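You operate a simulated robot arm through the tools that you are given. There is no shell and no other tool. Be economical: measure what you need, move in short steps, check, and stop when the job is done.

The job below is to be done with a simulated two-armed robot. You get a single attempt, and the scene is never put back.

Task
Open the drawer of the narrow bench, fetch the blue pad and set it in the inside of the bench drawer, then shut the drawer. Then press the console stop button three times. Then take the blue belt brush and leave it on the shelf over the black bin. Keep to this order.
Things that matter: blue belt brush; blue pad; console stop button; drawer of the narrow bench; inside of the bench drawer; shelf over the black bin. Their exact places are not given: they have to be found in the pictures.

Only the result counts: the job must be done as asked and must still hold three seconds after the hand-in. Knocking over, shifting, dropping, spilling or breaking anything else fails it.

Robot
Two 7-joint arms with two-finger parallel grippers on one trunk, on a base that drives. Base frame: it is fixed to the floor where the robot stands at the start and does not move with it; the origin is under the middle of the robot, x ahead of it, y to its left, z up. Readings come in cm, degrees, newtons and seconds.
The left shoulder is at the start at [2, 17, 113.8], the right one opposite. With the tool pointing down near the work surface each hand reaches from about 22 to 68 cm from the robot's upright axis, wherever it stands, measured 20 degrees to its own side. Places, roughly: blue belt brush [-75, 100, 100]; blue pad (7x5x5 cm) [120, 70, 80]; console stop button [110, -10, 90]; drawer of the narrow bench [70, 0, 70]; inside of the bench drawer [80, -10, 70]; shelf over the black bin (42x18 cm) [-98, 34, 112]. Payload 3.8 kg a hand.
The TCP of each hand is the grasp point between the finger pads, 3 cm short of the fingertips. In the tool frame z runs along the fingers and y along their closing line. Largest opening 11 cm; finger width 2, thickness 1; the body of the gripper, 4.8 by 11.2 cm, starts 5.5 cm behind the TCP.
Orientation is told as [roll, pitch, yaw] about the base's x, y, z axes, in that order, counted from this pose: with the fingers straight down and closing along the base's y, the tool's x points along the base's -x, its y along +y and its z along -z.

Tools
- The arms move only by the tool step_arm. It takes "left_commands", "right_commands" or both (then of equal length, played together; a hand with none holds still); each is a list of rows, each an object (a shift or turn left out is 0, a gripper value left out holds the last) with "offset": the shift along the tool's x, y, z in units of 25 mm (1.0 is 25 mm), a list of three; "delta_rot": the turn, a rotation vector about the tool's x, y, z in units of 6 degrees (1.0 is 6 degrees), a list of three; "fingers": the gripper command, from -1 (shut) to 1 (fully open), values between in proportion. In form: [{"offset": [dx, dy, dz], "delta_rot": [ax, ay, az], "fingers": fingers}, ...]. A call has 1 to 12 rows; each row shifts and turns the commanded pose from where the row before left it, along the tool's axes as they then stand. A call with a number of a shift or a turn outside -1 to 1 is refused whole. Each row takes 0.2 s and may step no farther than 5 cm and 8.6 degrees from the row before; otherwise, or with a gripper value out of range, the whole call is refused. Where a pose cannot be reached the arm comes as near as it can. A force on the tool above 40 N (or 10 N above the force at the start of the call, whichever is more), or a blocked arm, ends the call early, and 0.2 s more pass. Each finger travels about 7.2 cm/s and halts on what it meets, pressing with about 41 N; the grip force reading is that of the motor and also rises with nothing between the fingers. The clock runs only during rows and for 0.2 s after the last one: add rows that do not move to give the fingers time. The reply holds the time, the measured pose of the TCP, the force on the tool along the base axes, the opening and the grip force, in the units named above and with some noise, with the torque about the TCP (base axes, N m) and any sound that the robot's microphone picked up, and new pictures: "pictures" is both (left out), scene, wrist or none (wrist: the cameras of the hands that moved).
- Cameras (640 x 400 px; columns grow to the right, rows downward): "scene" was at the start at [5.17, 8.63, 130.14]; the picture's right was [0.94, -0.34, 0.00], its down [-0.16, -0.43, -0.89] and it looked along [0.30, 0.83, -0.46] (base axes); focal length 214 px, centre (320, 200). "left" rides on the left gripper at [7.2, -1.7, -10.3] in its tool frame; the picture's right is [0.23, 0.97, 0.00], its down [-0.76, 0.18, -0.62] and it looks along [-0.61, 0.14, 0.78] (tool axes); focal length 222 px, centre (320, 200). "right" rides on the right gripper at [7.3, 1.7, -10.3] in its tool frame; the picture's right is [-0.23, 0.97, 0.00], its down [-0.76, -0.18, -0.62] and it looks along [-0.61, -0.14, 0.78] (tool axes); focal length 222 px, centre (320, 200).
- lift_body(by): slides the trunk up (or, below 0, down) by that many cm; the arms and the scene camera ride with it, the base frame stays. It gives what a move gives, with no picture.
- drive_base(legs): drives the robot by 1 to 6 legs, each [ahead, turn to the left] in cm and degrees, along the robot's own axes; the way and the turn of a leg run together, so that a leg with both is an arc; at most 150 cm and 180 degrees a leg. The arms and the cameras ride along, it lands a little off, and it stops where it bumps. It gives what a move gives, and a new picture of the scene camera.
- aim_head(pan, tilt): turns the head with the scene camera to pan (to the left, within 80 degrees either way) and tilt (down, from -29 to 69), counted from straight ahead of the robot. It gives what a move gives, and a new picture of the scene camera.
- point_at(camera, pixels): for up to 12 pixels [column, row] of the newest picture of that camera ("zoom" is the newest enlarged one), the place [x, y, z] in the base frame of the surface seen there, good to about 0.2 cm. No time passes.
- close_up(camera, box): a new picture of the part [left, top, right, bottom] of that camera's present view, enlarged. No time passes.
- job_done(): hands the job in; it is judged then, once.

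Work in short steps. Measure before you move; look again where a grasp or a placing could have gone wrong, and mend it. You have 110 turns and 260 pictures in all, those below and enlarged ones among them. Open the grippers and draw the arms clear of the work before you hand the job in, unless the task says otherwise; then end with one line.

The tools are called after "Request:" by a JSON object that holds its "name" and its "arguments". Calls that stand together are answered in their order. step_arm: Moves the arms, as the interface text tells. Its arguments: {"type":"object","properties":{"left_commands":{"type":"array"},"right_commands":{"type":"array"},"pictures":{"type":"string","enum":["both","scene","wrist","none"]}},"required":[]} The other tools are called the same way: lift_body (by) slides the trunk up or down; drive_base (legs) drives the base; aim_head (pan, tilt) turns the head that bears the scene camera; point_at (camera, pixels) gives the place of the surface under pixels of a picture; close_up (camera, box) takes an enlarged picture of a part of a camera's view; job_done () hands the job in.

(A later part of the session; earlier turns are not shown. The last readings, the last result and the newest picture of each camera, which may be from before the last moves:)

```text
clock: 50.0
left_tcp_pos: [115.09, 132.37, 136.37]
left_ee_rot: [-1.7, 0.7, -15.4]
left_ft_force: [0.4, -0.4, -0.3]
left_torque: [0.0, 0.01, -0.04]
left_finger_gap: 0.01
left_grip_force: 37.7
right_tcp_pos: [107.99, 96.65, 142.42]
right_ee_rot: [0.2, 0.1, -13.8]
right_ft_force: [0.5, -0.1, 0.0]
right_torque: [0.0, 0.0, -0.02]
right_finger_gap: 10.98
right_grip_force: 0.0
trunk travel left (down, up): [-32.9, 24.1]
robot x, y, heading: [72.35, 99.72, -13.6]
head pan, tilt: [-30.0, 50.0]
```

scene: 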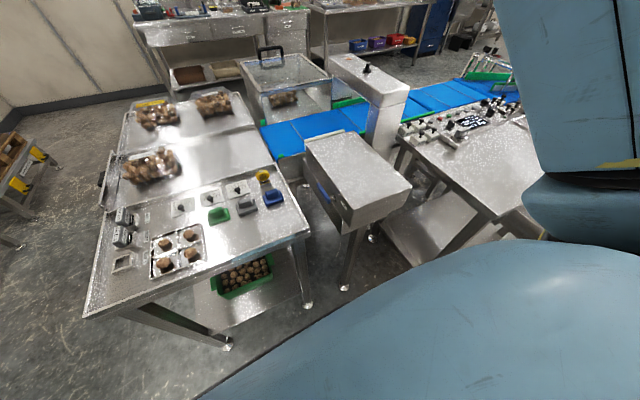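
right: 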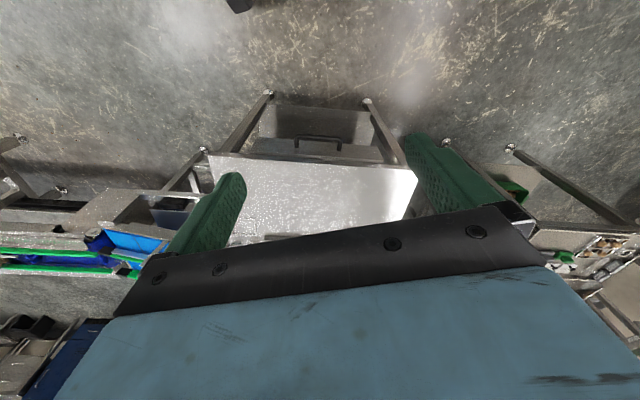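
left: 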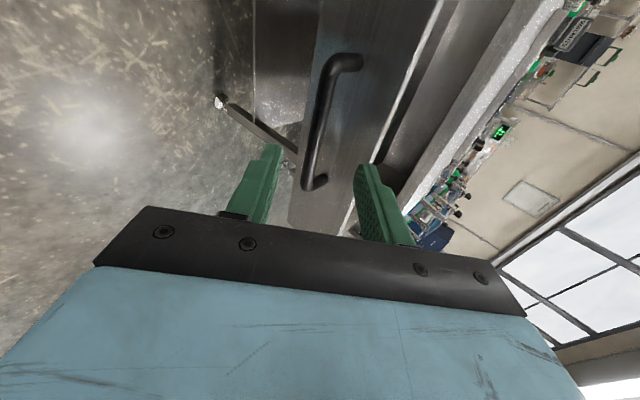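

Request:
{"name": "close_up", "arguments": {"camera": "scene", "box": [190, 165, 310, 240]}}

```text
5.33 times, centred on (250, 202) of scene
```

zoom: 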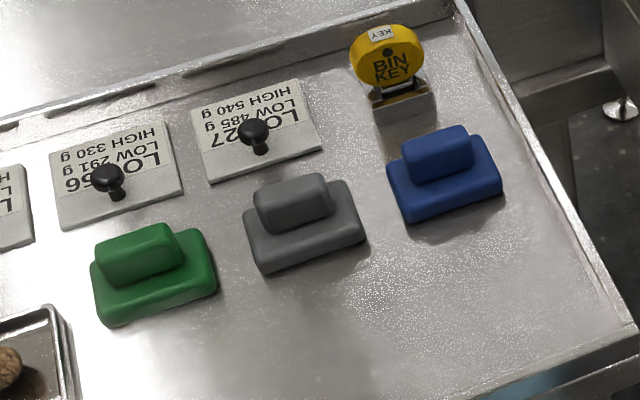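

I measure the blue pad's ridge and base corners.

Request:
{"name": "point_at", "arguments": {"camera": "zoom", "pixels": [[405, 145], [465, 130], [435, 138], [405, 210], [500, 183], [392, 172], [440, 160], [440, 195], [400, 100], [300, 185], [440, 240]]}}

```text
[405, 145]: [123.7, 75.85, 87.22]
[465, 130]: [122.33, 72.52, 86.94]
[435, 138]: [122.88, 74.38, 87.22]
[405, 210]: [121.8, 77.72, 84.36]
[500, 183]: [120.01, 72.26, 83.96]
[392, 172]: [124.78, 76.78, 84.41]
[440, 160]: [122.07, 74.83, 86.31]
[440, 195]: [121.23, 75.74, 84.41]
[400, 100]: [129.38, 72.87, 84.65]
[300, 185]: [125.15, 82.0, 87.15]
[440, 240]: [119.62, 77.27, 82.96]
```

The pad's ridge (top z 87.2, centre ≈[122.9, 74.2]) is to be gripped by its ends from above. I lower the trunk 10 cm and bring the right hand over it.

Request:
{"name": "lift_body", "arguments": {"by": -10}}

Request:
{"name": "step_arm", "arguments": {"right_commands": [{"offset": [-0.99, -0.91, 0.6], "fingers": 0.2}, {"offset": [-0.99, -0.91, 0.6]}, {"offset": [-0.99, -0.91, 0.6]}, {"offset": [-0.99, -0.91, 0.6]}, {"offset": [-0.99, -0.91, 0.6], "delta_rot": [0, 0, 0.5]}, {"offset": [-0.99, -0.91, 0.6]}, {"offset": [-0.99, -0.91, 0.6]}, {"offset": [-0.99, -0.91, 0.6]}], "pictures": "both"}}

```text
clock: 51.3
left_tcp_pos: [114.92, 132.42, 126.34]
left_ee_rot: [-1.7, 0.8, -15.4]
left_ft_force: [-0.9, -0.2, 0.2]
left_torque: [-0.02, 0.02, -0.02]
left_finger_gap: 0.0
left_grip_force: 37.6
right_tcp_pos: [108.13, 96.67, 132.35]
right_ee_rot: [0.3, 0.0, -13.9]
right_ft_force: [0.2, 0.7, 0.2]
right_torque: [-0.02, -0.01, 0.01]
right_finger_gap: 11.0
right_grip_force: 0.1
trunk travel left (down, up): [-22.9, 34.1]
robot x, y, heading: [72.3, 99.84, -13.6]
head pan, tilt: [-30.0, 50.0]
```

```text
clock: 53.1
left_tcp_pos: [115.09, 132.32, 126.32]
left_ee_rot: [-1.7, 0.7, -15.3]
left_ft_force: [-0.2, -0.4, 0.2]
left_torque: [-0.01, 0.01, 0.02]
left_finger_gap: 0.01
left_grip_force: 37.4
right_tcp_pos: [122.44, 73.87, 120.13]
right_ee_rot: [0.2, 0.0, -16.9]
right_ft_force: [0.5, 0.4, -0.3]
right_torque: [0.0, -0.04, 0.01]
right_finger_gap: 6.62
right_grip_force: 0.0
trunk travel left (down, up): [-22.9, 34.1]
robot x, y, heading: [72.28, 100.42, -13.5]
head pan, tilt: [-30.0, 50.0]
```

scene: 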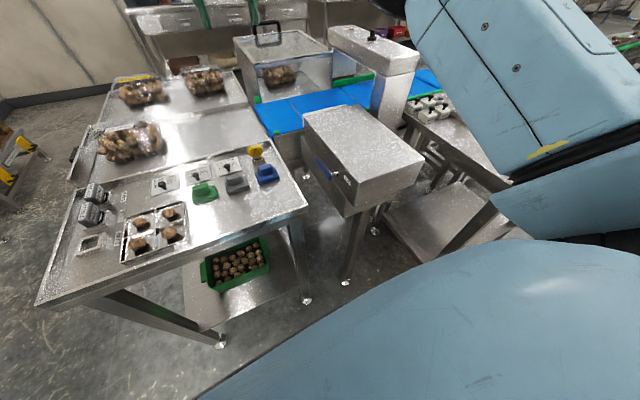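
right: 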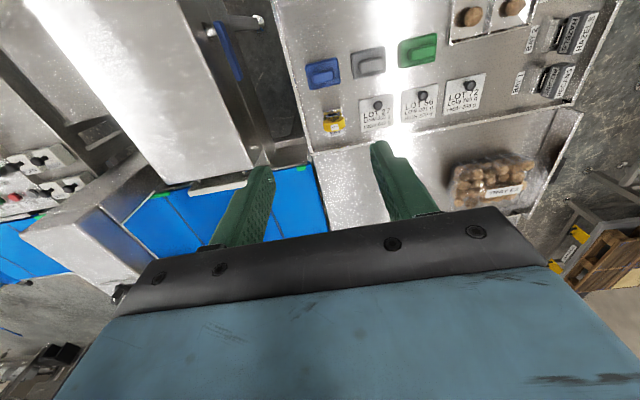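

The pad appears at (322,72), right below the hand as expected. I refine its place with the wrist camera.

Request:
{"name": "close_up", "arguments": {"camera": "right", "box": [280, 40, 400, 115]}}

```text
5.33 times, centred on (340, 78) of right
```

zoom: 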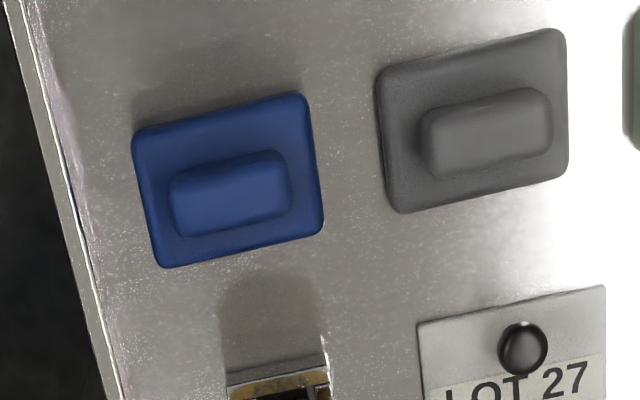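

Request:
{"name": "point_at", "arguments": {"camera": "zoom", "pixels": [[140, 140], [298, 102], [165, 260], [318, 230], [180, 190], [280, 160], [232, 195], [185, 230], [285, 205], [390, 200], [275, 370]]}}

```text
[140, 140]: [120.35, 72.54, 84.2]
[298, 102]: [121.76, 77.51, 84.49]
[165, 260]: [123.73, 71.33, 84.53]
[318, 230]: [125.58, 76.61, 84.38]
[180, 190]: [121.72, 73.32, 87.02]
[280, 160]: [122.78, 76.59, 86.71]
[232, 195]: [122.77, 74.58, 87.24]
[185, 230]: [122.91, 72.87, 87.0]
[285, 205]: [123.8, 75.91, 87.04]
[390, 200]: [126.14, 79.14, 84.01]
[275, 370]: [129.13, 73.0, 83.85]
```

Pad centre [122.8, 74.6], ridge 4 cm long. I descend to about 4 cm above grip height first.

Request:
{"name": "step_arm", "arguments": {"right_commands": [{"offset": [-0.06, 0.29, 1]}, {"offset": [0, 0, 1]}, {"offset": [0, 0, 1]}, {"offset": [0, 0, 1]}, {"offset": [0, 0, 1]}, {"offset": [0, 0, 1]}, {"offset": [0, 0, 1]}, {"offset": [0, 0, 1]}, {"offset": [0, 0, 1]}, {"offset": [0, 0, 1]}, {"offset": [0, 0, 1]}, {}], "pictures": "wrist"}}

```text
clock: 55.7
left_tcp_pos: [114.99, 132.3, 126.4]
left_ee_rot: [-1.7, 0.8, -15.3]
left_ft_force: [0.6, 0.1, 0.6]
left_torque: [0.02, 0.01, 0.0]
left_finger_gap: 0.01
left_grip_force: 37.8
right_tcp_pos: [122.94, 74.63, 92.82]
right_ee_rot: [0.2, 0.0, -16.9]
right_ft_force: [-0.1, -0.4, -0.5]
right_torque: [-0.03, -0.02, 0.03]
right_finger_gap: 6.59
right_grip_force: 0.1
trunk travel left (down, up): [-22.9, 34.1]
robot x, y, heading: [72.48, 100.45, -13.5]
head pan, tilt: [-30.0, 50.0]
```

right: 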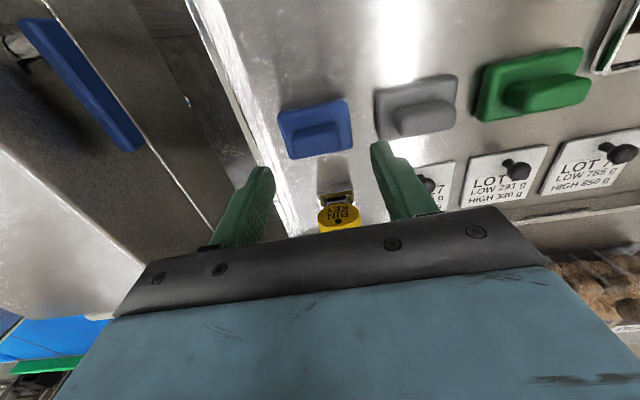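

Aligned; the bin key stands clear in front. I descend 4.3 cm and close.

Request:
{"name": "step_arm", "arguments": {"right_commands": [{"offset": [0, 0, 0.86]}, {"offset": [0, 0, 0.86]}, {"fingers": -1}, {}, {}, {}], "pictures": "wrist"}}

```text
clock: 57.1
left_tcp_pos: [115.12, 132.44, 126.33]
left_ee_rot: [-1.7, 0.7, -15.2]
left_ft_force: [0.0, -0.5, 0.9]
left_torque: [0.02, -0.01, -0.01]
left_finger_gap: 0.0
left_grip_force: 37.9
right_tcp_pos: [122.88, 74.63, 88.47]
right_ee_rot: [0.2, 0.0, -17.0]
right_ft_force: [-0.3, 1.3, -1.0]
right_torque: [0.04, -0.01, -0.02]
right_finger_gap: 3.88
right_grip_force: 40.8
trunk travel left (down, up): [-22.9, 34.1]
robot x, y, heading: [72.45, 100.48, -13.7]
head pan, tilt: [-30.0, 50.0]
```

right: 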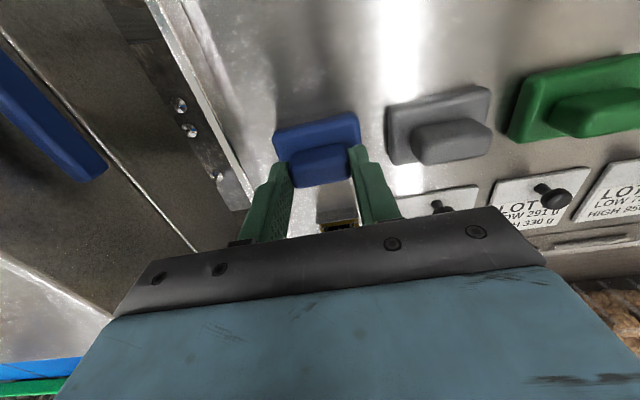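

Gripped at 3.9 cm. I lift straight up 30 cm.

Request:
{"name": "step_arm", "arguments": {"right_commands": [{"offset": [0, 0, -0.5]}, {"offset": [0, 0, -1]}, {"offset": [0, 0, -1]}, {"offset": [0, 0, -1]}, {"offset": [0, 0, -1]}, {"offset": [0, 0, -1]}, {"offset": [0, 0, -1]}, {"offset": [0, 0, -1]}, {"offset": [0, 0, -1]}, {"offset": [0.5, 0.3, -1]}, {"offset": [0.5, 0.3, -1]}, {"offset": [0.5, 0.3, -1]}], "pictures": "both"}}

```text
clock: 59.7
left_tcp_pos: [114.92, 132.48, 126.31]
left_ee_rot: [-1.6, 0.6, -15.3]
left_ft_force: [-2.1, -0.1, -0.3]
left_torque: [0.0, 0.0, 0.0]
left_finger_gap: 0.0
left_grip_force: 38.1
right_tcp_pos: [119.92, 78.05, 117.26]
right_ee_rot: [0.1, 0.0, -16.9]
right_ft_force: [0.6, 0.1, -0.4]
right_torque: [0.02, -0.01, -0.03]
right_finger_gap: 3.9
right_grip_force: 40.8
trunk travel left (down, up): [-22.9, 34.1]
robot x, y, heading: [72.1, 100.22, -13.3]
head pan, tilt: [-30.0, 50.0]
```

scene: 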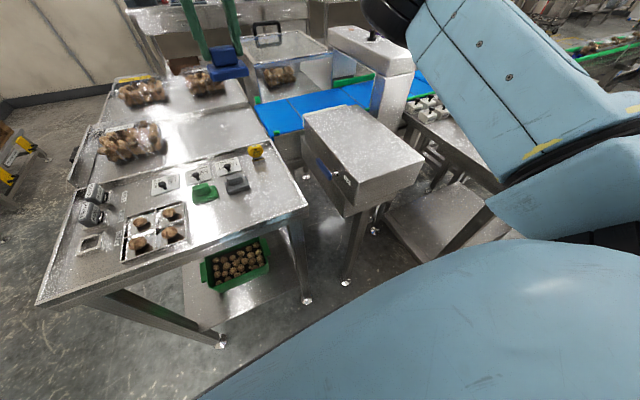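
right: 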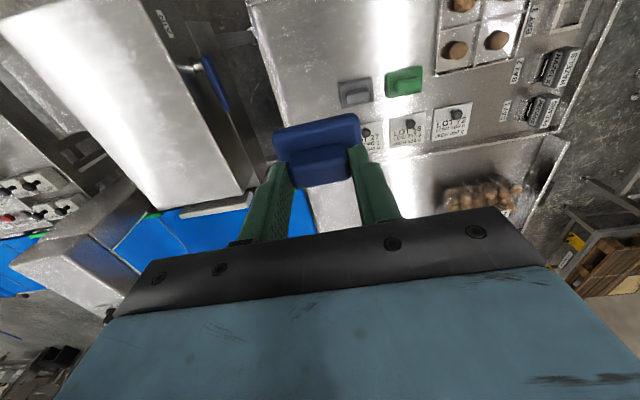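

Pad held. I drive back toward the bench, backing out with clearance to the open drawer, then squaring at −17.3°.

Request:
{"name": "drive_base", "arguments": {"legs": [[0, 52.4], [-99, 0], [0, -56.4]]}}

Request:
{"name": "aim_head", "arguments": {"pan": -15, "tilt": 50}}

```text
clock: 69.7
left_tcp_pos: [41.32, 67.13, 126.42]
left_ee_rot: [-1.7, 0.8, -20.5]
left_ft_force: [0.1, 0.1, -0.4]
left_torque: [0.02, 0.0, -0.02]
left_finger_gap: 0.0
left_grip_force: 38.1
right_tcp_pos: [41.28, 12.42, 117.18]
right_ee_rot: [0.2, 0.0, -22.0]
right_ft_force: [0.9, -0.2, -0.5]
right_torque: [-0.02, 0.0, -0.02]
right_finger_gap: 3.88
right_grip_force: 41.3
trunk travel left (down, up): [-22.9, 34.1]
robot x, y, heading: [-3.87, 38.86, -18.6]
head pan, tilt: [-30.0, 50.0]
```

scene: 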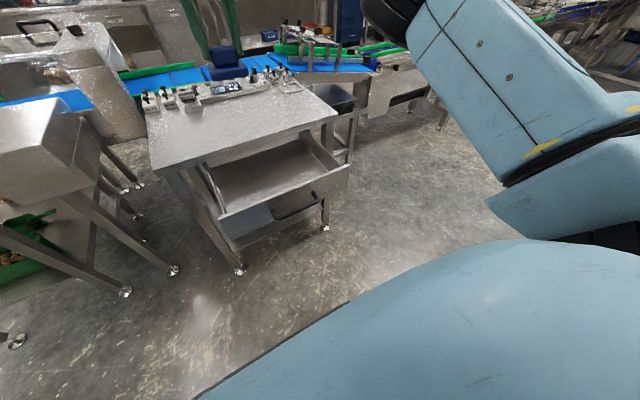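

```text
clock: 70.5
left_tcp_pos: [41.26, 67.32, 126.4]
left_ee_rot: [-1.7, 0.7, -20.5]
left_ft_force: [0.2, -0.3, 0.1]
left_torque: [0.03, -0.02, -0.02]
left_finger_gap: 0.0
left_grip_force: 38.2
right_tcp_pos: [41.19, 12.47, 117.23]
right_ee_rot: [0.2, 0.0, -22.0]
right_ft_force: [0.1, 0.7, -1.1]
right_torque: [0.02, -0.02, 0.01]
right_finger_gap: 3.88
right_grip_force: 40.9
trunk travel left (down, up): [-22.9, 34.1]
robot x, y, heading: [-4.26, 38.81, -18.7]
head pan, tilt: [-15.0, 50.0]
```

scene: 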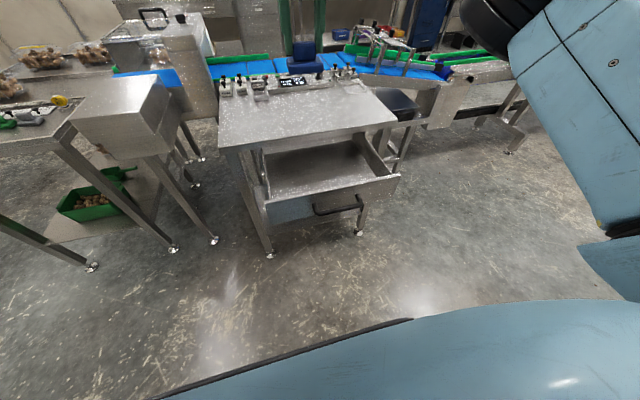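

I drive 8 cm ahead and lower the trunk 8 cm so that the drawer is well in reach.

Request:
{"name": "drive_base", "arguments": {"legs": [[8, 0.5]]}}

Request:
{"name": "lift_body", "arguments": {"by": -8}}

Request:
{"name": "close_up", "arguments": {"camera": "scene", "box": [200, 60, 420, 260]}}

```text
clock: 71.6
left_tcp_pos: [48.59, 65.06, 126.37]
left_ee_rot: [-1.7, 0.8, -20.0]
left_ft_force: [0.9, -0.3, -0.2]
left_torque: [-0.02, 0.02, 0.01]
left_finger_gap: 0.01
left_grip_force: 38.4
right_tcp_pos: [49.05, 10.4, 117.21]
right_ee_rot: [0.2, 0.0, -21.5]
right_ft_force: [0.4, 0.3, -1.6]
right_torque: [0.03, 0.03, -0.03]
right_finger_gap: 3.87
right_grip_force: 40.8
trunk travel left (down, up): [-22.9, 34.1]
robot x, y, heading: [3.33, 36.26, -18.4]
head pan, tilt: [-15.0, 50.0]
```

scene: 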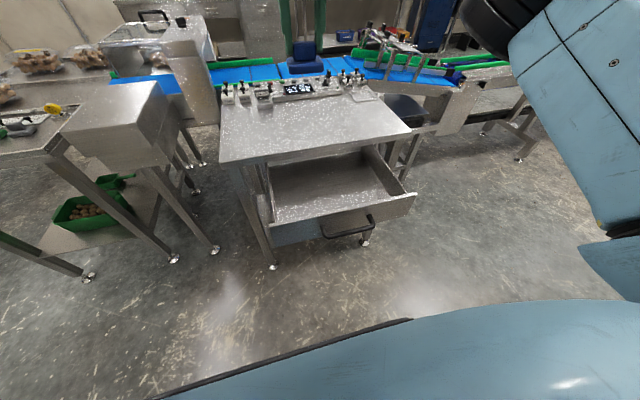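

```text
clock: 72.7
left_tcp_pos: [48.4, 65.06, 118.4]
left_ee_rot: [-1.6, 0.6, -20.0]
left_ft_force: [0.5, 0.4, -0.4]
left_torque: [-0.01, -0.03, 0.01]
left_finger_gap: 0.0
left_grip_force: 37.7
right_tcp_pos: [49.02, 10.21, 109.36]
right_ee_rot: [0.3, 0.0, -21.5]
right_ft_force: [-0.1, 0.2, -1.2]
right_torque: [0.02, -0.03, -0.03]
right_finger_gap: 3.88
right_grip_force: 41.0
trunk travel left (down, up): [-14.9, 42.1]
robot x, y, heading: [3.47, 36.09, -18.4]
head pan, tilt: [-15.0, 50.0]
```

```text
2.00 times, centred on (310, 160) of scene
```

zoom: 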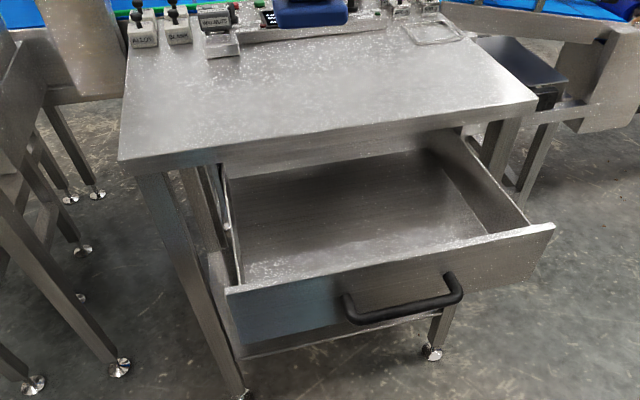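

I shift the hand over the drawer's middle and descend to about 8 cm above placing height.

Request:
{"name": "step_arm", "arguments": {"right_commands": [{"offset": [-0.37, -1, 0.3], "delta_rot": [0, 0, -0.67]}, {"offset": [-0.37, -1, 0.3]}, {"offset": [-0.37, -1, 0.3]}, {"offset": [0, 0, 1]}, {"offset": [0, 0, 1]}, {"offset": [0, 0, 1]}, {"offset": [0, 0, 1]}, {"offset": [0, 0, 1]}, {"offset": [0, 0, 1]}, {"offset": [0, 0, 1]}, {"offset": [0, 0, 1]}, {}], "pictures": "both"}}

```text
clock: 75.3
left_tcp_pos: [48.49, 65.1, 118.29]
left_ee_rot: [-1.7, 0.7, -20.0]
left_ft_force: [-0.7, -0.1, 0.1]
left_torque: [-0.01, 0.0, 0.0]
left_finger_gap: 0.01
left_grip_force: 37.8
right_tcp_pos: [49.17, 2.31, 86.97]
right_ee_rot: [0.3, 0.0, -17.5]
right_ft_force: [-0.4, 0.2, -1.2]
right_torque: [0.02, 0.03, 0.01]
right_finger_gap: 3.87
right_grip_force: 41.1
trunk travel left (down, up): [-14.9, 42.1]
robot x, y, heading: [3.28, 36.4, -18.5]
head pan, tilt: [-15.0, 50.0]
```

scene: 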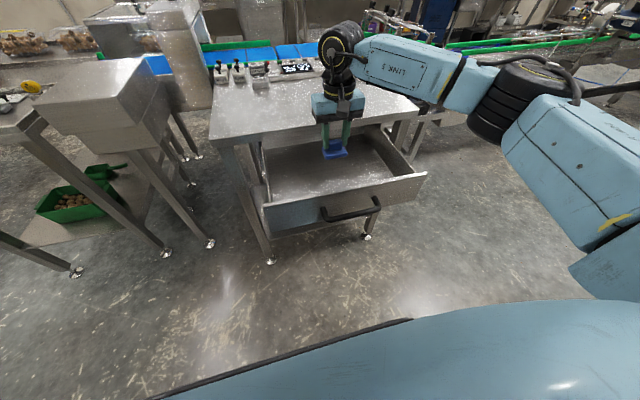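
right: 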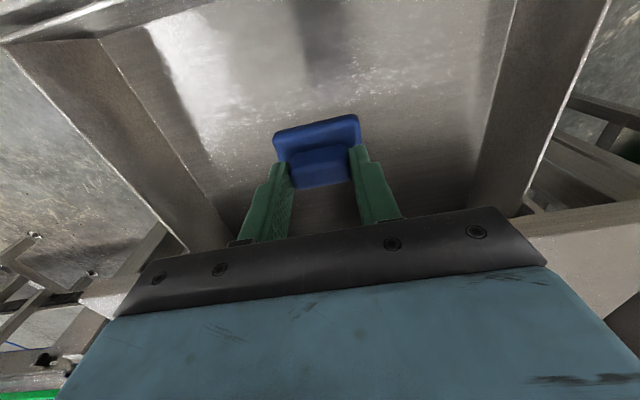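

The pad is above the drawer floor, well clear of walls. I lower it 9.8 cm to the floor.

Request:
{"name": "step_arm", "arguments": {"right_commands": [{"offset": [0, 0, 0.95]}, {"offset": [0, 0, 0.95]}, {"offset": [0, 0, 0.95]}, {"offset": [0, 0, 0.6]}, {"offset": [0, 0, 0.4]}, {}], "pictures": "wrist"}}

```text
clock: 76.7
left_tcp_pos: [48.52, 65.0, 118.31]
left_ee_rot: [-1.6, 0.7, -20.0]
left_ft_force: [0.0, 0.2, -0.4]
left_torque: [0.03, 0.0, 0.01]
left_finger_gap: 0.0
left_grip_force: 37.7
right_tcp_pos: [49.16, 2.5, 77.34]
right_ee_rot: [0.2, 0.0, -17.4]
right_ft_force: [0.1, -0.2, -1.0]
right_torque: [-0.05, 0.01, -0.03]
right_finger_gap: 3.87
right_grip_force: 40.8
trunk travel left (down, up): [-14.9, 42.1]
robot x, y, heading: [3.45, 36.23, -18.3]
head pan, tilt: [-15.0, 50.0]
```

right: 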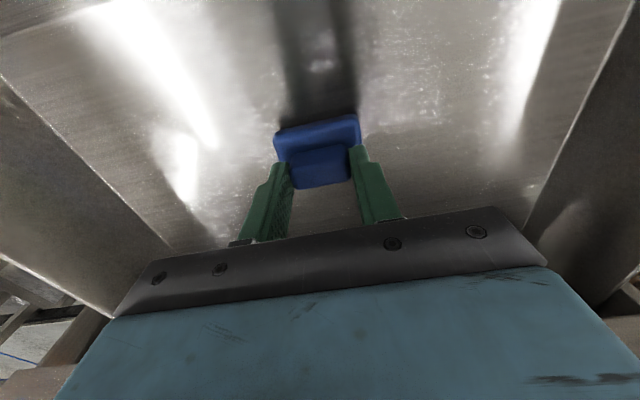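

No contact yet; I inch down in small rows until the force shows it.

Request:
{"name": "step_arm", "arguments": {"right_commands": [{"offset": [0, 0, 0.1]}, {"offset": [0, 0, 0.08]}, {}], "pictures": "none"}}

```text
clock: 77.5
left_tcp_pos: [48.36, 64.96, 118.41]
left_ee_rot: [-1.7, 0.7, -20.0]
left_ft_force: [0.5, -1.1, -0.1]
left_torque: [0.0, -0.01, -0.01]
left_finger_gap: 0.01
left_grip_force: 37.0
right_tcp_pos: [49.14, 2.39, 76.95]
right_ee_rot: [0.2, 0.0, -17.6]
right_ft_force: [0.0, 0.1, 0.1]
right_torque: [0.01, 0.01, 0.02]
right_finger_gap: 3.9
right_grip_force: 40.8
trunk travel left (down, up): [-14.9, 42.1]
robot x, y, heading: [3.46, 36.29, -18.4]
head pan, tilt: [-15.0, 50.0]
```

The weight is about taken by the floor (TCP at 76.95, as computed). I open and lift out.

Request:
{"name": "step_arm", "arguments": {"right_commands": [{"fingers": 0.2}, {}, {}, {"offset": [0, 0, -0.6]}, {"offset": [0, 0, -1]}, {"offset": [0, 0, -1]}, {"offset": [0, 0, -1]}, {"offset": [0, 0, -1]}, {"offset": [0, 0, -1]}, {"offset": [0, 0, -1]}, {"offset": [0, 0, -1]}], "pictures": "both"}}

```text
clock: 79.9
left_tcp_pos: [48.52, 65.02, 118.38]
left_ee_rot: [-1.7, 0.7, -20.0]
left_ft_force: [0.4, 0.1, 0.2]
left_torque: [0.0, 0.0, -0.01]
left_finger_gap: 0.0
left_grip_force: 37.9
right_tcp_pos: [49.12, 2.47, 95.99]
right_ee_rot: [0.2, 0.0, -17.5]
right_ft_force: [0.3, 0.2, -0.2]
right_torque: [-0.01, 0.01, -0.02]
right_finger_gap: 6.6
right_grip_force: 0.0
trunk travel left (down, up): [-14.9, 42.1]
robot x, y, heading: [3.43, 36.42, -18.4]
head pan, tilt: [-15.0, 50.0]
```

scene: 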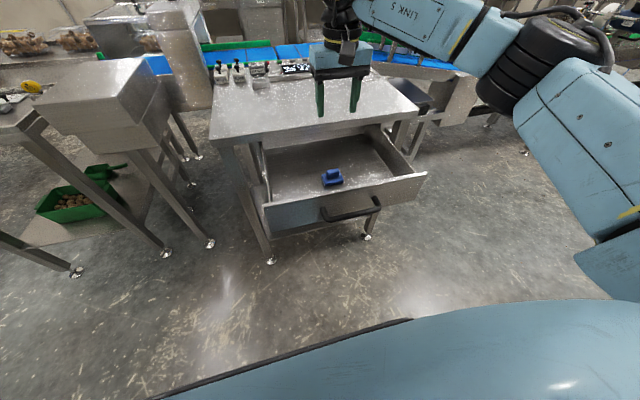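
right: 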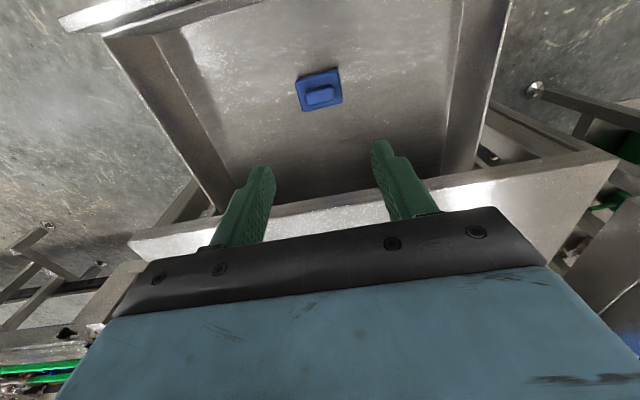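

The pad stands well in the drawer. I close the fingers and move the hand back to in front of the handle (still high).

Request:
{"name": "step_arm", "arguments": {"right_commands": [{"offset": [1, 0, 0], "fingers": -1}, {"offset": [1, 0, 0]}, {"offset": [1, 0, 0]}, {"offset": [1, 0, 0]}, {"offset": [1, 0, 0]}, {"offset": [1, 0, 0]}, {"offset": [1, 0, 0]}, {"offset": [1, 0, 0]}, {"offset": [0.4, 0, 0]}, {}], "pictures": "both"}}

```text
clock: 82.1
left_tcp_pos: [48.62, 64.98, 118.35]
left_ee_rot: [-1.7, 0.8, -20.0]
left_ft_force: [-0.1, 0.6, -0.4]
left_torque: [0.01, 0.02, 0.01]
left_finger_gap: 0.0
left_grip_force: 37.7
right_tcp_pos: [29.1, 8.6, 95.86]
right_ee_rot: [0.3, 0.0, -17.5]
right_ft_force: [0.2, -0.2, -0.8]
right_torque: [0.0, 0.0, -0.02]
right_finger_gap: 0.0
right_grip_force: 36.9
trunk travel left (down, up): [-14.9, 42.1]
robot x, y, heading: [3.19, 36.24, -18.0]
head pan, tilt: [-15.0, 50.0]
```

scene: 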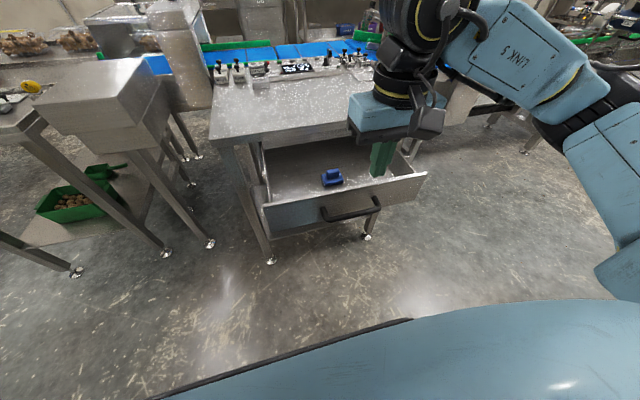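
right: 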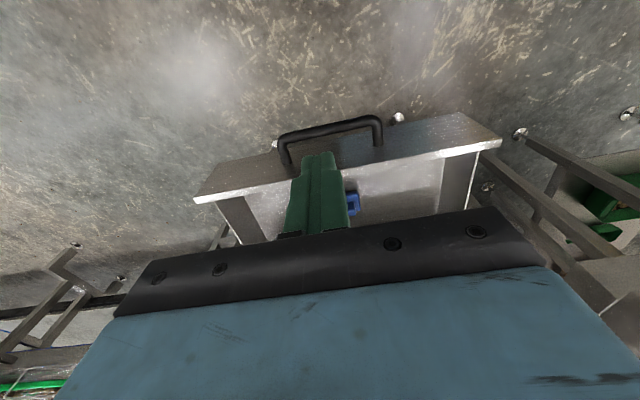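

I measure the handle bar in the wrist picture before descending.

Request:
{"name": "point_at", "arguments": {"camera": "right", "pixels": [[290, 136], [330, 129], [370, 121], [338, 162]]}}

```text
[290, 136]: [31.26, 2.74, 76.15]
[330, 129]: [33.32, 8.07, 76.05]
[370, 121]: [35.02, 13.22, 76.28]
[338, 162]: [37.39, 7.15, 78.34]
```

Bar is at u=29.4, about 4 cm ahead of the fingers. I descend in front of it.

Request:
{"name": "step_arm", "arguments": {"right_commands": [{"offset": [0, 0, 1]}, {"offset": [0, 0, 1]}, {"offset": [0, 0, 1]}, {"offset": [0, 0, 1]}, {"offset": [0, 0, 1]}, {"offset": [0, 0, 1]}, {"offset": [0, 0, 1]}, {"offset": [0, 0, 0.8]}, {}], "pictures": "wrist"}}

```text
clock: 84.1
left_tcp_pos: [48.46, 65.14, 118.43]
left_ee_rot: [-1.7, 0.6, -20.1]
left_ft_force: [-0.2, 0.0, -0.3]
left_torque: [0.01, 0.02, -0.02]
left_finger_gap: 0.0
left_grip_force: 37.2
right_tcp_pos: [29.22, 8.72, 76.38]
right_ee_rot: [0.2, 0.0, -17.5]
right_ft_force: [0.7, -0.8, -0.1]
right_torque: [-0.02, -0.03, 0.03]
right_finger_gap: 0.0
right_grip_force: 38.0
trunk travel left (down, up): [-14.9, 42.1]
robot x, y, heading: [3.15, 36.77, -18.3]
head pan, tilt: [-15.0, 50.0]
```

right: 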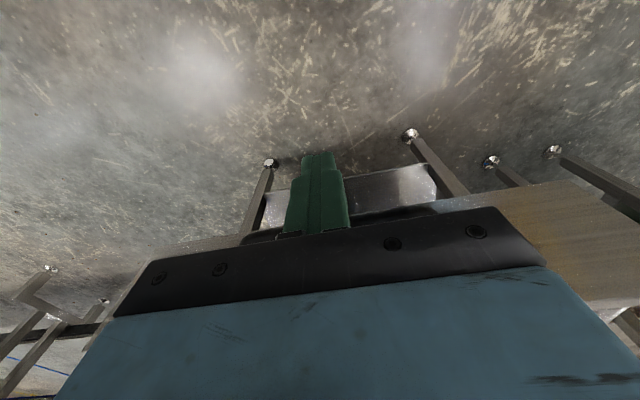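

I push the drawer in slowly.

Request:
{"name": "step_arm", "arguments": {"right_commands": [{"offset": [-0.5, 0, 0]}, {"offset": [-0.7, 0, 0]}, {"offset": [-0.7, 0, 0]}, {"offset": [-0.7, 0, 0]}, {"offset": [-0.7, 0, 0]}, {"offset": [-0.7, 0, 0]}, {"offset": [-0.7, 0, 0]}, {"offset": [-0.7, 0, 0]}, {"offset": [-0.7, 0, 0]}, {"offset": [-0.7, 0, 0]}, {"offset": [-0.7, 0, 0]}, {"offset": [-0.7, 0, 0]}], "pictures": "scene"}}

```text
clock: 86.7
left_tcp_pos: [48.52, 65.08, 118.38]
left_ee_rot: [-1.6, 0.7, -20.0]
left_ft_force: [0.3, -0.5, -0.2]
left_torque: [-0.02, -0.02, 0.0]
left_finger_gap: 0.03
left_grip_force: 37.5
right_tcp_pos: [48.92, 2.48, 76.39]
right_ee_rot: [0.2, -0.1, -17.6]
right_ft_force: [0.3, 0.0, 0.0]
right_torque: [-0.03, 0.01, 0.0]
right_finger_gap: 0.0
right_grip_force: 37.8
trunk travel left (down, up): [-14.9, 42.1]
robot x, y, heading: [3.59, 36.45, -18.4]
head pan, tilt: [-15.0, 50.0]
```

scene: 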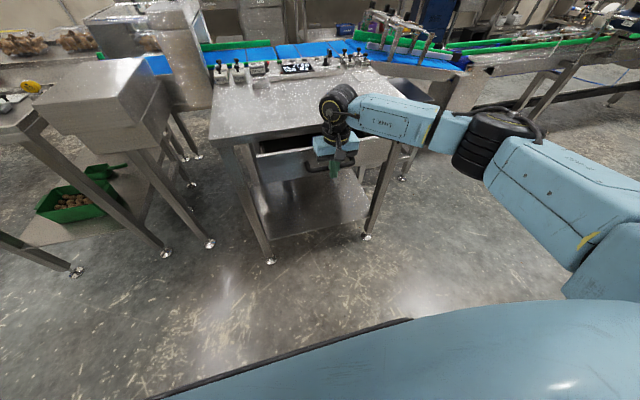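

About 5 cm remain. I push on in small rows; contact with the end stop will show in the force.

Request:
{"name": "step_arm", "arguments": {"right_commands": [{"offset": [-0.4, 0, 0]}, {"offset": [-0.4, 0, 0]}, {"offset": [-0.4, 0, 0]}, {"offset": [-0.4, 0, 0]}, {"offset": [-0.3, 0, 0]}, {"offset": [-0.2, 0, 0]}, {"offset": [-0.2, 0, 0]}, {"offset": [-0.2, 0, 0]}], "pictures": "scene"}}

```text
clock: 88.5
left_tcp_pos: [48.32, 65.17, 118.48]
left_ee_rot: [-1.8, 0.6, -20.0]
left_ft_force: [1.1, 0.7, 0.4]
left_torque: [0.01, 0.02, 0.0]
left_finger_gap: 0.0
left_grip_force: 37.8
right_tcp_pos: [54.34, 0.77, 76.33]
right_ee_rot: [0.1, 0.4, -17.4]
right_ft_force: [-22.9, 5.9, 2.6]
right_torque: [0.14, 0.15, -0.04]
right_finger_gap: 0.0
right_grip_force: 38.3
trunk travel left (down, up): [-14.9, 42.1]
robot x, y, heading: [3.96, 36.37, -18.2]
head pan, tilt: [-15.0, 50.0]
```

scene: 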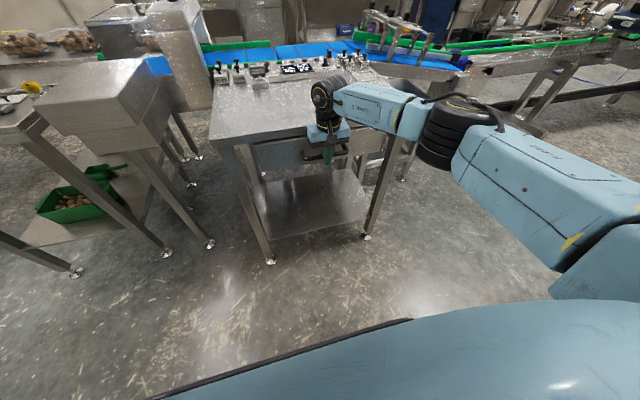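

The end stop is felt (23 N) at u≈51.7, matching the closed position. I back off and raise the hand.

Request:
{"name": "step_arm", "arguments": {"right_commands": [{"offset": [1, 0, 0]}, {"offset": [1, 0, 0]}, {"offset": [1, 0, 0]}, {"offset": [0, 0, -1]}, {"offset": [0, 0, -1]}, {"offset": [0, 0, -1]}, {"offset": [0, 0, -1]}, {"offset": [0, 0, -1]}, {"offset": [0, 0, -1]}, {"offset": [0, 0, -1]}, {"offset": [0, 0, -1]}, {"offset": [0, 0, -1]}], "pictures": "both"}}

Request:
{"name": "aim_head", "arguments": {"pan": -10, "tilt": 35}}

```text
clock: 91.1
left_tcp_pos: [48.5, 65.1, 118.4]
left_ee_rot: [-1.8, 0.8, -20.1]
left_ft_force: [-0.2, 0.3, -0.4]
left_torque: [0.03, 0.02, -0.01]
left_finger_gap: 0.0
left_grip_force: 37.9
right_tcp_pos: [47.56, 2.96, 98.83]
right_ee_rot: [0.2, 0.1, -17.5]
right_ft_force: [-0.5, 0.6, 0.1]
right_torque: [0.01, -0.02, 0.02]
right_finger_gap: 0.0
right_grip_force: 38.3
trunk travel left (down, up): [-14.9, 42.1]
robot x, y, heading: [3.33, 36.34, -18.3]
head pan, tilt: [-15.0, 50.0]
```

scene: 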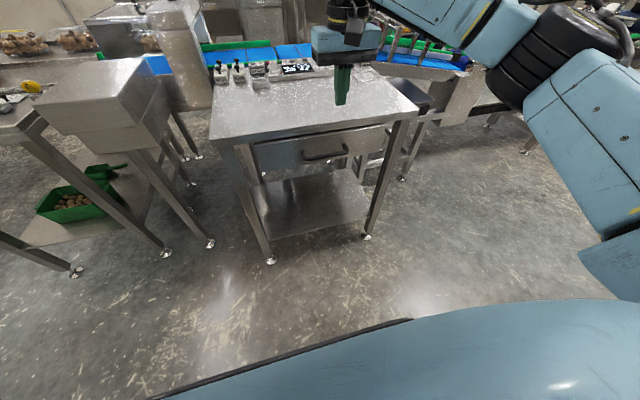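
right: 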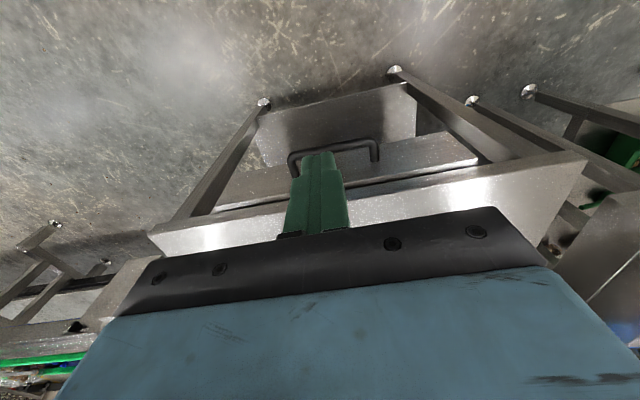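

```text
clock: 91.9
left_tcp_pos: [48.45, 65.03, 118.26]
left_ee_rot: [-1.7, 0.7, -20.0]
left_ft_force: [-0.6, 0.0, 0.3]
left_torque: [0.0, 0.01, 0.01]
left_finger_gap: 0.01
left_grip_force: 38.2
right_tcp_pos: [47.57, 2.89, 99.06]
right_ee_rot: [0.1, 0.0, -17.5]
right_ft_force: [0.1, -0.6, 0.3]
right_torque: [0.02, -0.02, -0.02]
right_finger_gap: 0.02
right_grip_force: 37.8
trunk travel left (down, up): [-14.9, 42.1]
robot x, y, heading: [3.66, 36.37, -18.2]
head pan, tilt: [-10.0, 35.0]
```

scene: 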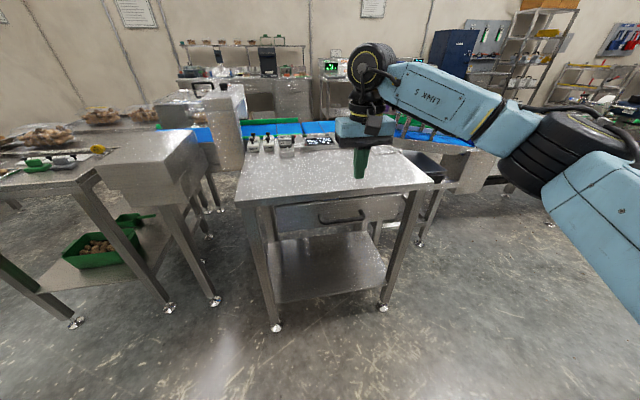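

The drawer looks shut. I check the bar's position and enlarge the console.

Request:
{"name": "point_at", "arguments": {"camera": "right", "pixels": [[300, 155], [360, 143], [380, 165]]}}

Request:
{"name": "close_up", "arguments": {"camera": "scene", "box": [240, 115, 360, 190]}}

```text
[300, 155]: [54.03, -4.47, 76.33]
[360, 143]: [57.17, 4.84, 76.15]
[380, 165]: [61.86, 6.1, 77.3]
```

```text
5.33 times, centred on (300, 152) of scene
```

zoom: 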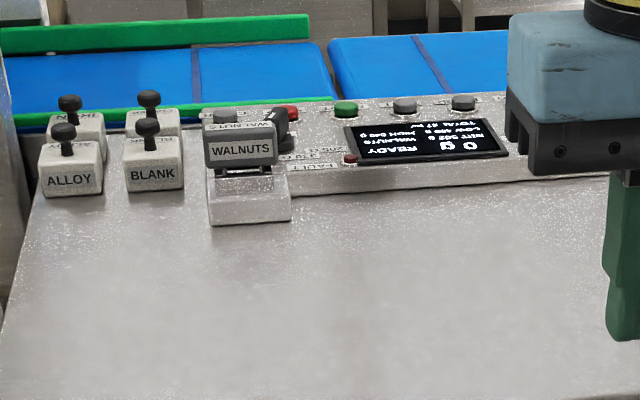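

Drawer is shut (bar back at its first place). I raise the trunk 20 cm for a better look at the console buttons.

Request:
{"name": "lift_body", "arguments": {"by": 22}}

Request:
{"name": "aim_head", "arguments": {"pan": -5, "tilt": 35}}

Request:
{"name": "close_up", "arguments": {"camera": "scene", "box": [210, 130, 370, 230]}}

```text
clock: 94.2
left_tcp_pos: [48.61, 65.2, 140.34]
left_ee_rot: [-1.7, 0.8, -19.9]
left_ft_force: [0.3, -0.7, 0.1]
left_torque: [0.01, -0.03, 0.04]
left_finger_gap: 0.0
left_grip_force: 37.6
right_tcp_pos: [47.59, 2.82, 120.86]
right_ee_rot: [0.3, 0.1, -17.5]
right_ft_force: [1.6, 0.5, 0.1]
right_torque: [0.02, -0.02, -0.01]
right_finger_gap: 0.0
right_grip_force: 37.8
trunk travel left (down, up): [-36.9, 20.1]
robot x, y, heading: [3.95, 35.96, -18.4]
head pan, tilt: [-10.0, 35.0]
```

```text
clock: 94.9
left_tcp_pos: [48.46, 65.07, 140.35]
left_ee_rot: [-1.7, 0.8, -19.9]
left_ft_force: [-0.4, 0.1, 0.7]
left_torque: [-0.02, 0.0, -0.02]
left_finger_gap: 0.0
left_grip_force: 37.8
right_tcp_pos: [47.55, 3.03, 120.84]
right_ee_rot: [0.1, 0.0, -17.6]
right_ft_force: [-0.4, -0.1, -0.4]
right_torque: [-0.01, 0.01, 0.01]
right_finger_gap: 0.0
right_grip_force: 37.8
trunk travel left (down, up): [-36.9, 20.1]
robot x, y, heading: [3.65, 36.27, -18.7]
head pan, tilt: [-5.0, 35.0]
```

scene: 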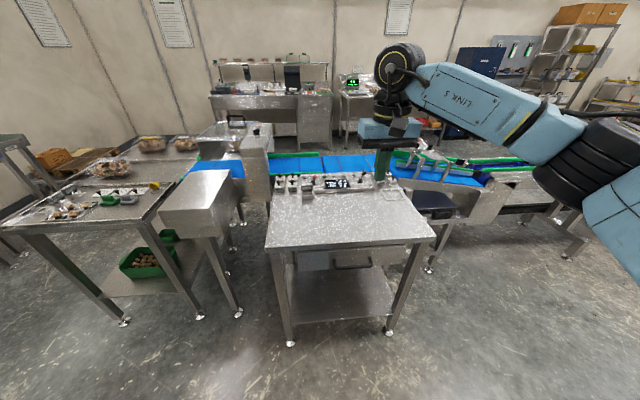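

```text
4.00 times, centred on (290, 180) of scene
```

zoom: 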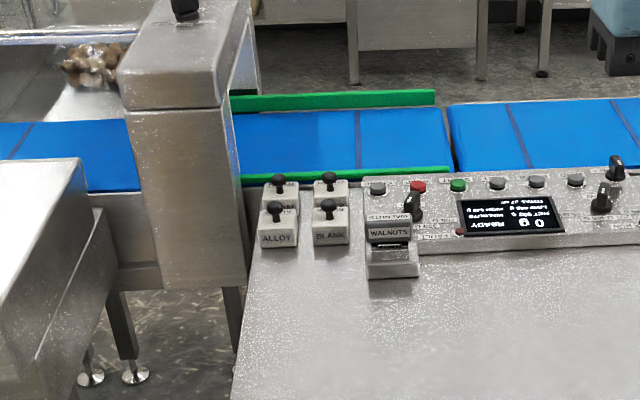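

I enlarge around the red button to read its label, and measure it.

Request:
{"name": "point_at", "arguments": {"camera": "zoom", "pixels": [[418, 183], [378, 186], [458, 183], [418, 192], [414, 195], [615, 155], [385, 215], [328, 177], [540, 250], [500, 220]]}}

Request:
{"name": "close_up", "arguments": {"camera": "scene", "box": [296, 165, 344, 195]}}

```text
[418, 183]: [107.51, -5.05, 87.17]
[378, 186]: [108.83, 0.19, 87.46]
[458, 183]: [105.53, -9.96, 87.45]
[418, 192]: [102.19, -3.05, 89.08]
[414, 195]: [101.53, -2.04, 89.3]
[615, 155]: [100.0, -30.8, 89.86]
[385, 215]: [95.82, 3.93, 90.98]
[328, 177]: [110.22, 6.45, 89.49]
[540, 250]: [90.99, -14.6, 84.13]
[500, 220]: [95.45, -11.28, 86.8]
```

```text
13.33 times, centred on (320, 180) of scene
```

zoom: 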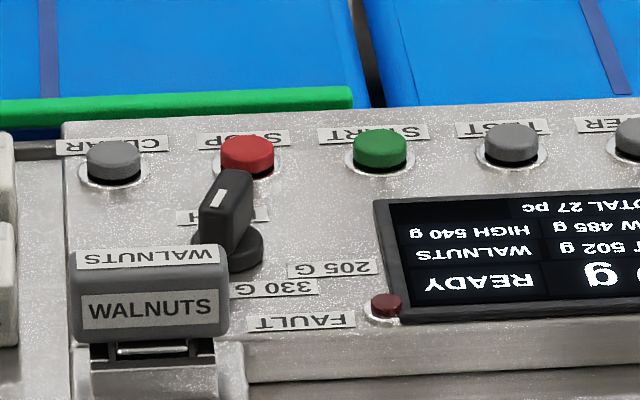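

The red one is STOP, at about [107.3, −5, 87]. It is deep behind the bench edge, so I check how far my own base protrudes, to know how close I can stand.

Request:
{"name": "aim_head", "arguments": {"pan": 0, "tilt": 69}}

```text
clock: 95.9
left_tcp_pos: [48.56, 65.11, 140.29]
left_ee_rot: [-1.7, 0.8, -20.0]
left_ft_force: [1.1, 0.0, 0.4]
left_torque: [-0.03, 0.02, 0.01]
left_finger_gap: 0.01
left_grip_force: 37.7
right_tcp_pos: [47.51, 2.9, 120.9]
right_ee_rot: [0.2, 0.0, -17.5]
right_ft_force: [0.1, 0.1, 0.0]
right_torque: [0.0, 0.0, -0.02]
right_finger_gap: 0.0
right_grip_force: 37.8
trunk travel left (down, up): [-36.9, 20.1]
robot x, y, heading: [3.37, 36.34, -17.9]
head pan, tilt: [0.0, 68.8]
```

scene: 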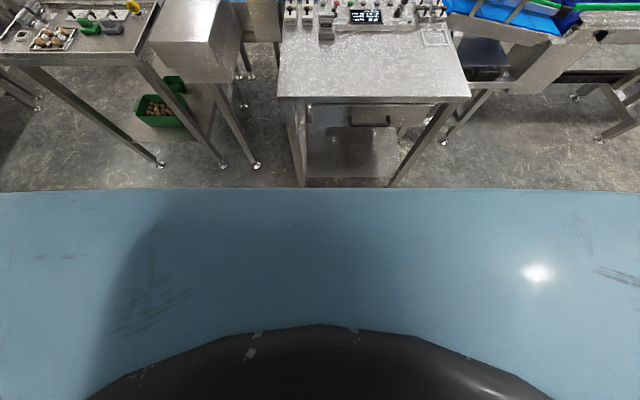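

Request:
{"name": "point_at", "arguments": {"camera": "scene", "pixels": [[320, 192], [320, 260], [320, 320], [320, 370], [100, 195], [540, 195], [320, 185], [320, 165]]}}

```text
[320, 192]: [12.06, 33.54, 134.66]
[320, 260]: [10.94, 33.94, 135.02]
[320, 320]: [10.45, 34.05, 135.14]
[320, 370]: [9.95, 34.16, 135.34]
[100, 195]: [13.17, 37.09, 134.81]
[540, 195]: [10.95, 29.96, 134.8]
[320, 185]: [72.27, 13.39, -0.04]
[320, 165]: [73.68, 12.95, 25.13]
```

My base is hidden from view, so I keep the ~40 cm clearance used before. I move to straight in front of the button for the left arm, with the base about 43 cm off the bench edge.

Request:
{"name": "drive_base", "arguments": {"legs": [[0, -47.5], [34, 0], [0, 48.2]]}}

Request:
{"name": "aim_head", "arguments": {"pan": 8, "tilt": 35}}

```text
clock: 102.5
left_tcp_pos: [62.26, 34.57, 140.35]
left_ee_rot: [-1.7, 0.7, -19.0]
left_ft_force: [-0.6, 0.0, 0.0]
left_torque: [-0.03, 0.02, -0.02]
left_finger_gap: 0.0
left_grip_force: 37.4
right_tcp_pos: [62.26, -27.63, 120.92]
right_ee_rot: [0.2, 0.1, -16.6]
right_ft_force: [1.4, -0.4, -0.3]
right_torque: [-0.02, -0.01, 0.0]
right_finger_gap: 0.01
right_grip_force: 38.2
trunk travel left (down, up): [-36.9, 20.1]
robot x, y, heading: [17.6, 4.72, -17.1]
head pan, tilt: [0.0, 68.8]
```

scene: 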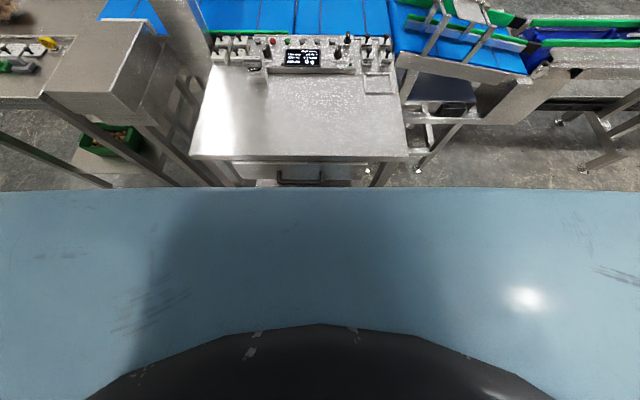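

```text
clock: 103.4
left_tcp_pos: [62.25, 34.65, 140.34]
left_ee_rot: [-1.8, 0.7, -19.1]
left_ft_force: [-0.3, -0.3, -0.3]
left_torque: [0.0, -0.01, 0.01]
left_finger_gap: 0.0
left_grip_force: 37.7
right_tcp_pos: [62.3, -27.61, 120.72]
right_ee_rot: [0.3, 0.0, -16.6]
right_ft_force: [-0.2, -0.1, -0.4]
right_torque: [-0.03, 0.0, 0.01]
right_finger_gap: 0.0
right_grip_force: 37.4
trunk travel left (down, up): [-36.9, 20.1]
robot x, y, heading: [17.74, 4.79, -17.3]
head pan, tilt: [8.0, 35.0]
```

scene: 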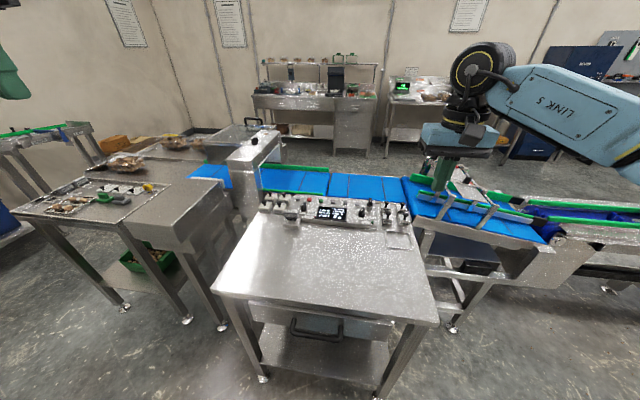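

Request:
{"name": "close_up", "arguments": {"camera": "scene", "box": [255, 180, 335, 230]}}

```text
8.00 times, centred on (295, 205) of scene
```

zoom: 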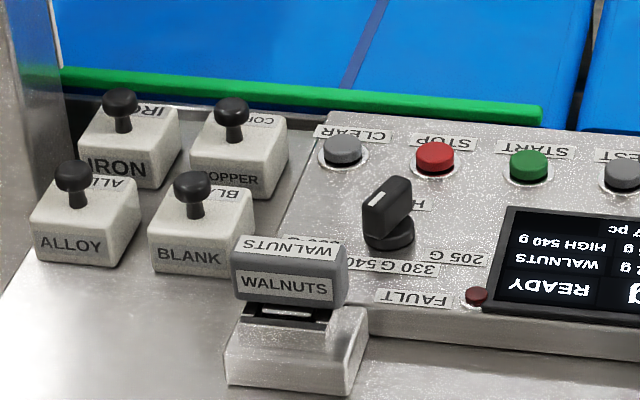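

Request:
{"name": "point_at", "arguments": {"camera": "zoom", "pixels": [[434, 152], [418, 155], [452, 155], [435, 170], [388, 190], [395, 182], [530, 157], [343, 143], [289, 252], [440, 215]]}}

```text
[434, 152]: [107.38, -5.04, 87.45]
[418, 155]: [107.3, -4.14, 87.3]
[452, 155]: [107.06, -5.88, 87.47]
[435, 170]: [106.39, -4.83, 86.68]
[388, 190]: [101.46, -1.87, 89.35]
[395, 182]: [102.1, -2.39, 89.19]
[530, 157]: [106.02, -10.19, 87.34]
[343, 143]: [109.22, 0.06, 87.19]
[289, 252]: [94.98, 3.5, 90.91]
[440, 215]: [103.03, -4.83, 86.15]
```

STOP's top is at [107.4, −5.0, 87.4]. I bring the left hand forward in line with it (still high), tilting it forward for reach.

Request:
{"name": "step_arm", "arguments": {"left_commands": [{"offset": [-0.7, -0.98, 0], "fingers": -1}, {"offset": [-0.7, -0.98, 0]}, {"offset": [-0.7, -0.98, 0]}, {"offset": [-0.7, -0.98, 0]}, {"offset": [-0.7, -0.98, 0]}, {"offset": [-0.7, -0.98, 0]}, {"offset": [-0.7, -0.98, 0]}, {"offset": [-0.7, -0.98, 0]}, {"offset": [-0.7, -0.98, 0]}, {"offset": [-0.7, -0.98, 0]}], "pictures": "none"}}

Request:
{"name": "step_arm", "arguments": {"left_commands": [{"delta_rot": [0, -0.97, 0]}, {"delta_rot": [0, -0.97, 0]}, {"delta_rot": [0, -0.97, 0]}, {"delta_rot": [0, -0.97, 0]}, {"delta_rot": [0, -0.97, 0]}, {"delta_rot": [0, -0.97, 0]}], "pictures": "none"}}

Request:
{"name": "lift_body", "arguments": {"by": -10}}

```text
clock: 105.6
left_tcp_pos: [67.24, 11.45, 137.58]
left_ee_rot: [-1.7, 0.6, -19.0]
left_ft_force: [0.2, -0.6, 0.3]
left_torque: [0.04, 0.02, -0.01]
left_finger_gap: 0.0
left_grip_force: 37.3
left hand out of reach, approached as far as the arm can: row 8, 9, 10
right_tcp_pos: [62.25, -27.63, 120.85]
right_ee_rot: [0.2, 0.0, -16.6]
right_ft_force: [-0.2, 0.3, 0.1]
right_torque: [0.0, -0.03, -0.03]
right_finger_gap: 0.01
right_grip_force: 37.5
trunk travel left (down, up): [-36.9, 20.1]
robot x, y, heading: [17.78, 5.1, -17.4]
head pan, tilt: [8.0, 35.0]
```

```text
clock: 107.0
left_tcp_pos: [67.22, 11.36, 137.6]
left_ee_rot: [-2.1, -34.3, -17.8]
left_ft_force: [0.3, -0.2, 0.5]
left_torque: [0.03, -0.02, 0.01]
left_finger_gap: 0.0
left_grip_force: 37.9
right_tcp_pos: [62.33, -27.56, 120.96]
right_ee_rot: [0.2, -0.1, -16.6]
right_ft_force: [-0.3, 0.1, -0.4]
right_torque: [0.0, -0.02, 0.0]
right_finger_gap: 0.0
right_grip_force: 37.4
trunk travel left (down, up): [-36.9, 20.1]
robot x, y, heading: [17.2, 4.64, -17.4]
head pan, tilt: [8.0, 35.0]
```

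```text
clock: 108.4
left_tcp_pos: [67.17, 11.5, 127.53]
left_ee_rot: [-2.1, -34.2, -17.9]
left_ft_force: [0.7, 0.5, 0.2]
left_torque: [-0.01, 0.01, -0.01]
left_finger_gap: 0.0
left_grip_force: 37.4
right_tcp_pos: [62.32, -27.53, 110.9]
right_ee_rot: [0.2, 0.0, -16.6]
right_ft_force: [-0.1, 0.3, -0.1]
right_torque: [0.01, -0.01, 0.04]
right_finger_gap: 0.0
right_grip_force: 37.5
trunk travel left (down, up): [-26.9, 30.1]
robot x, y, heading: [17.4, 5.19, -17.6]
head pan, tilt: [8.0, 35.0]
```

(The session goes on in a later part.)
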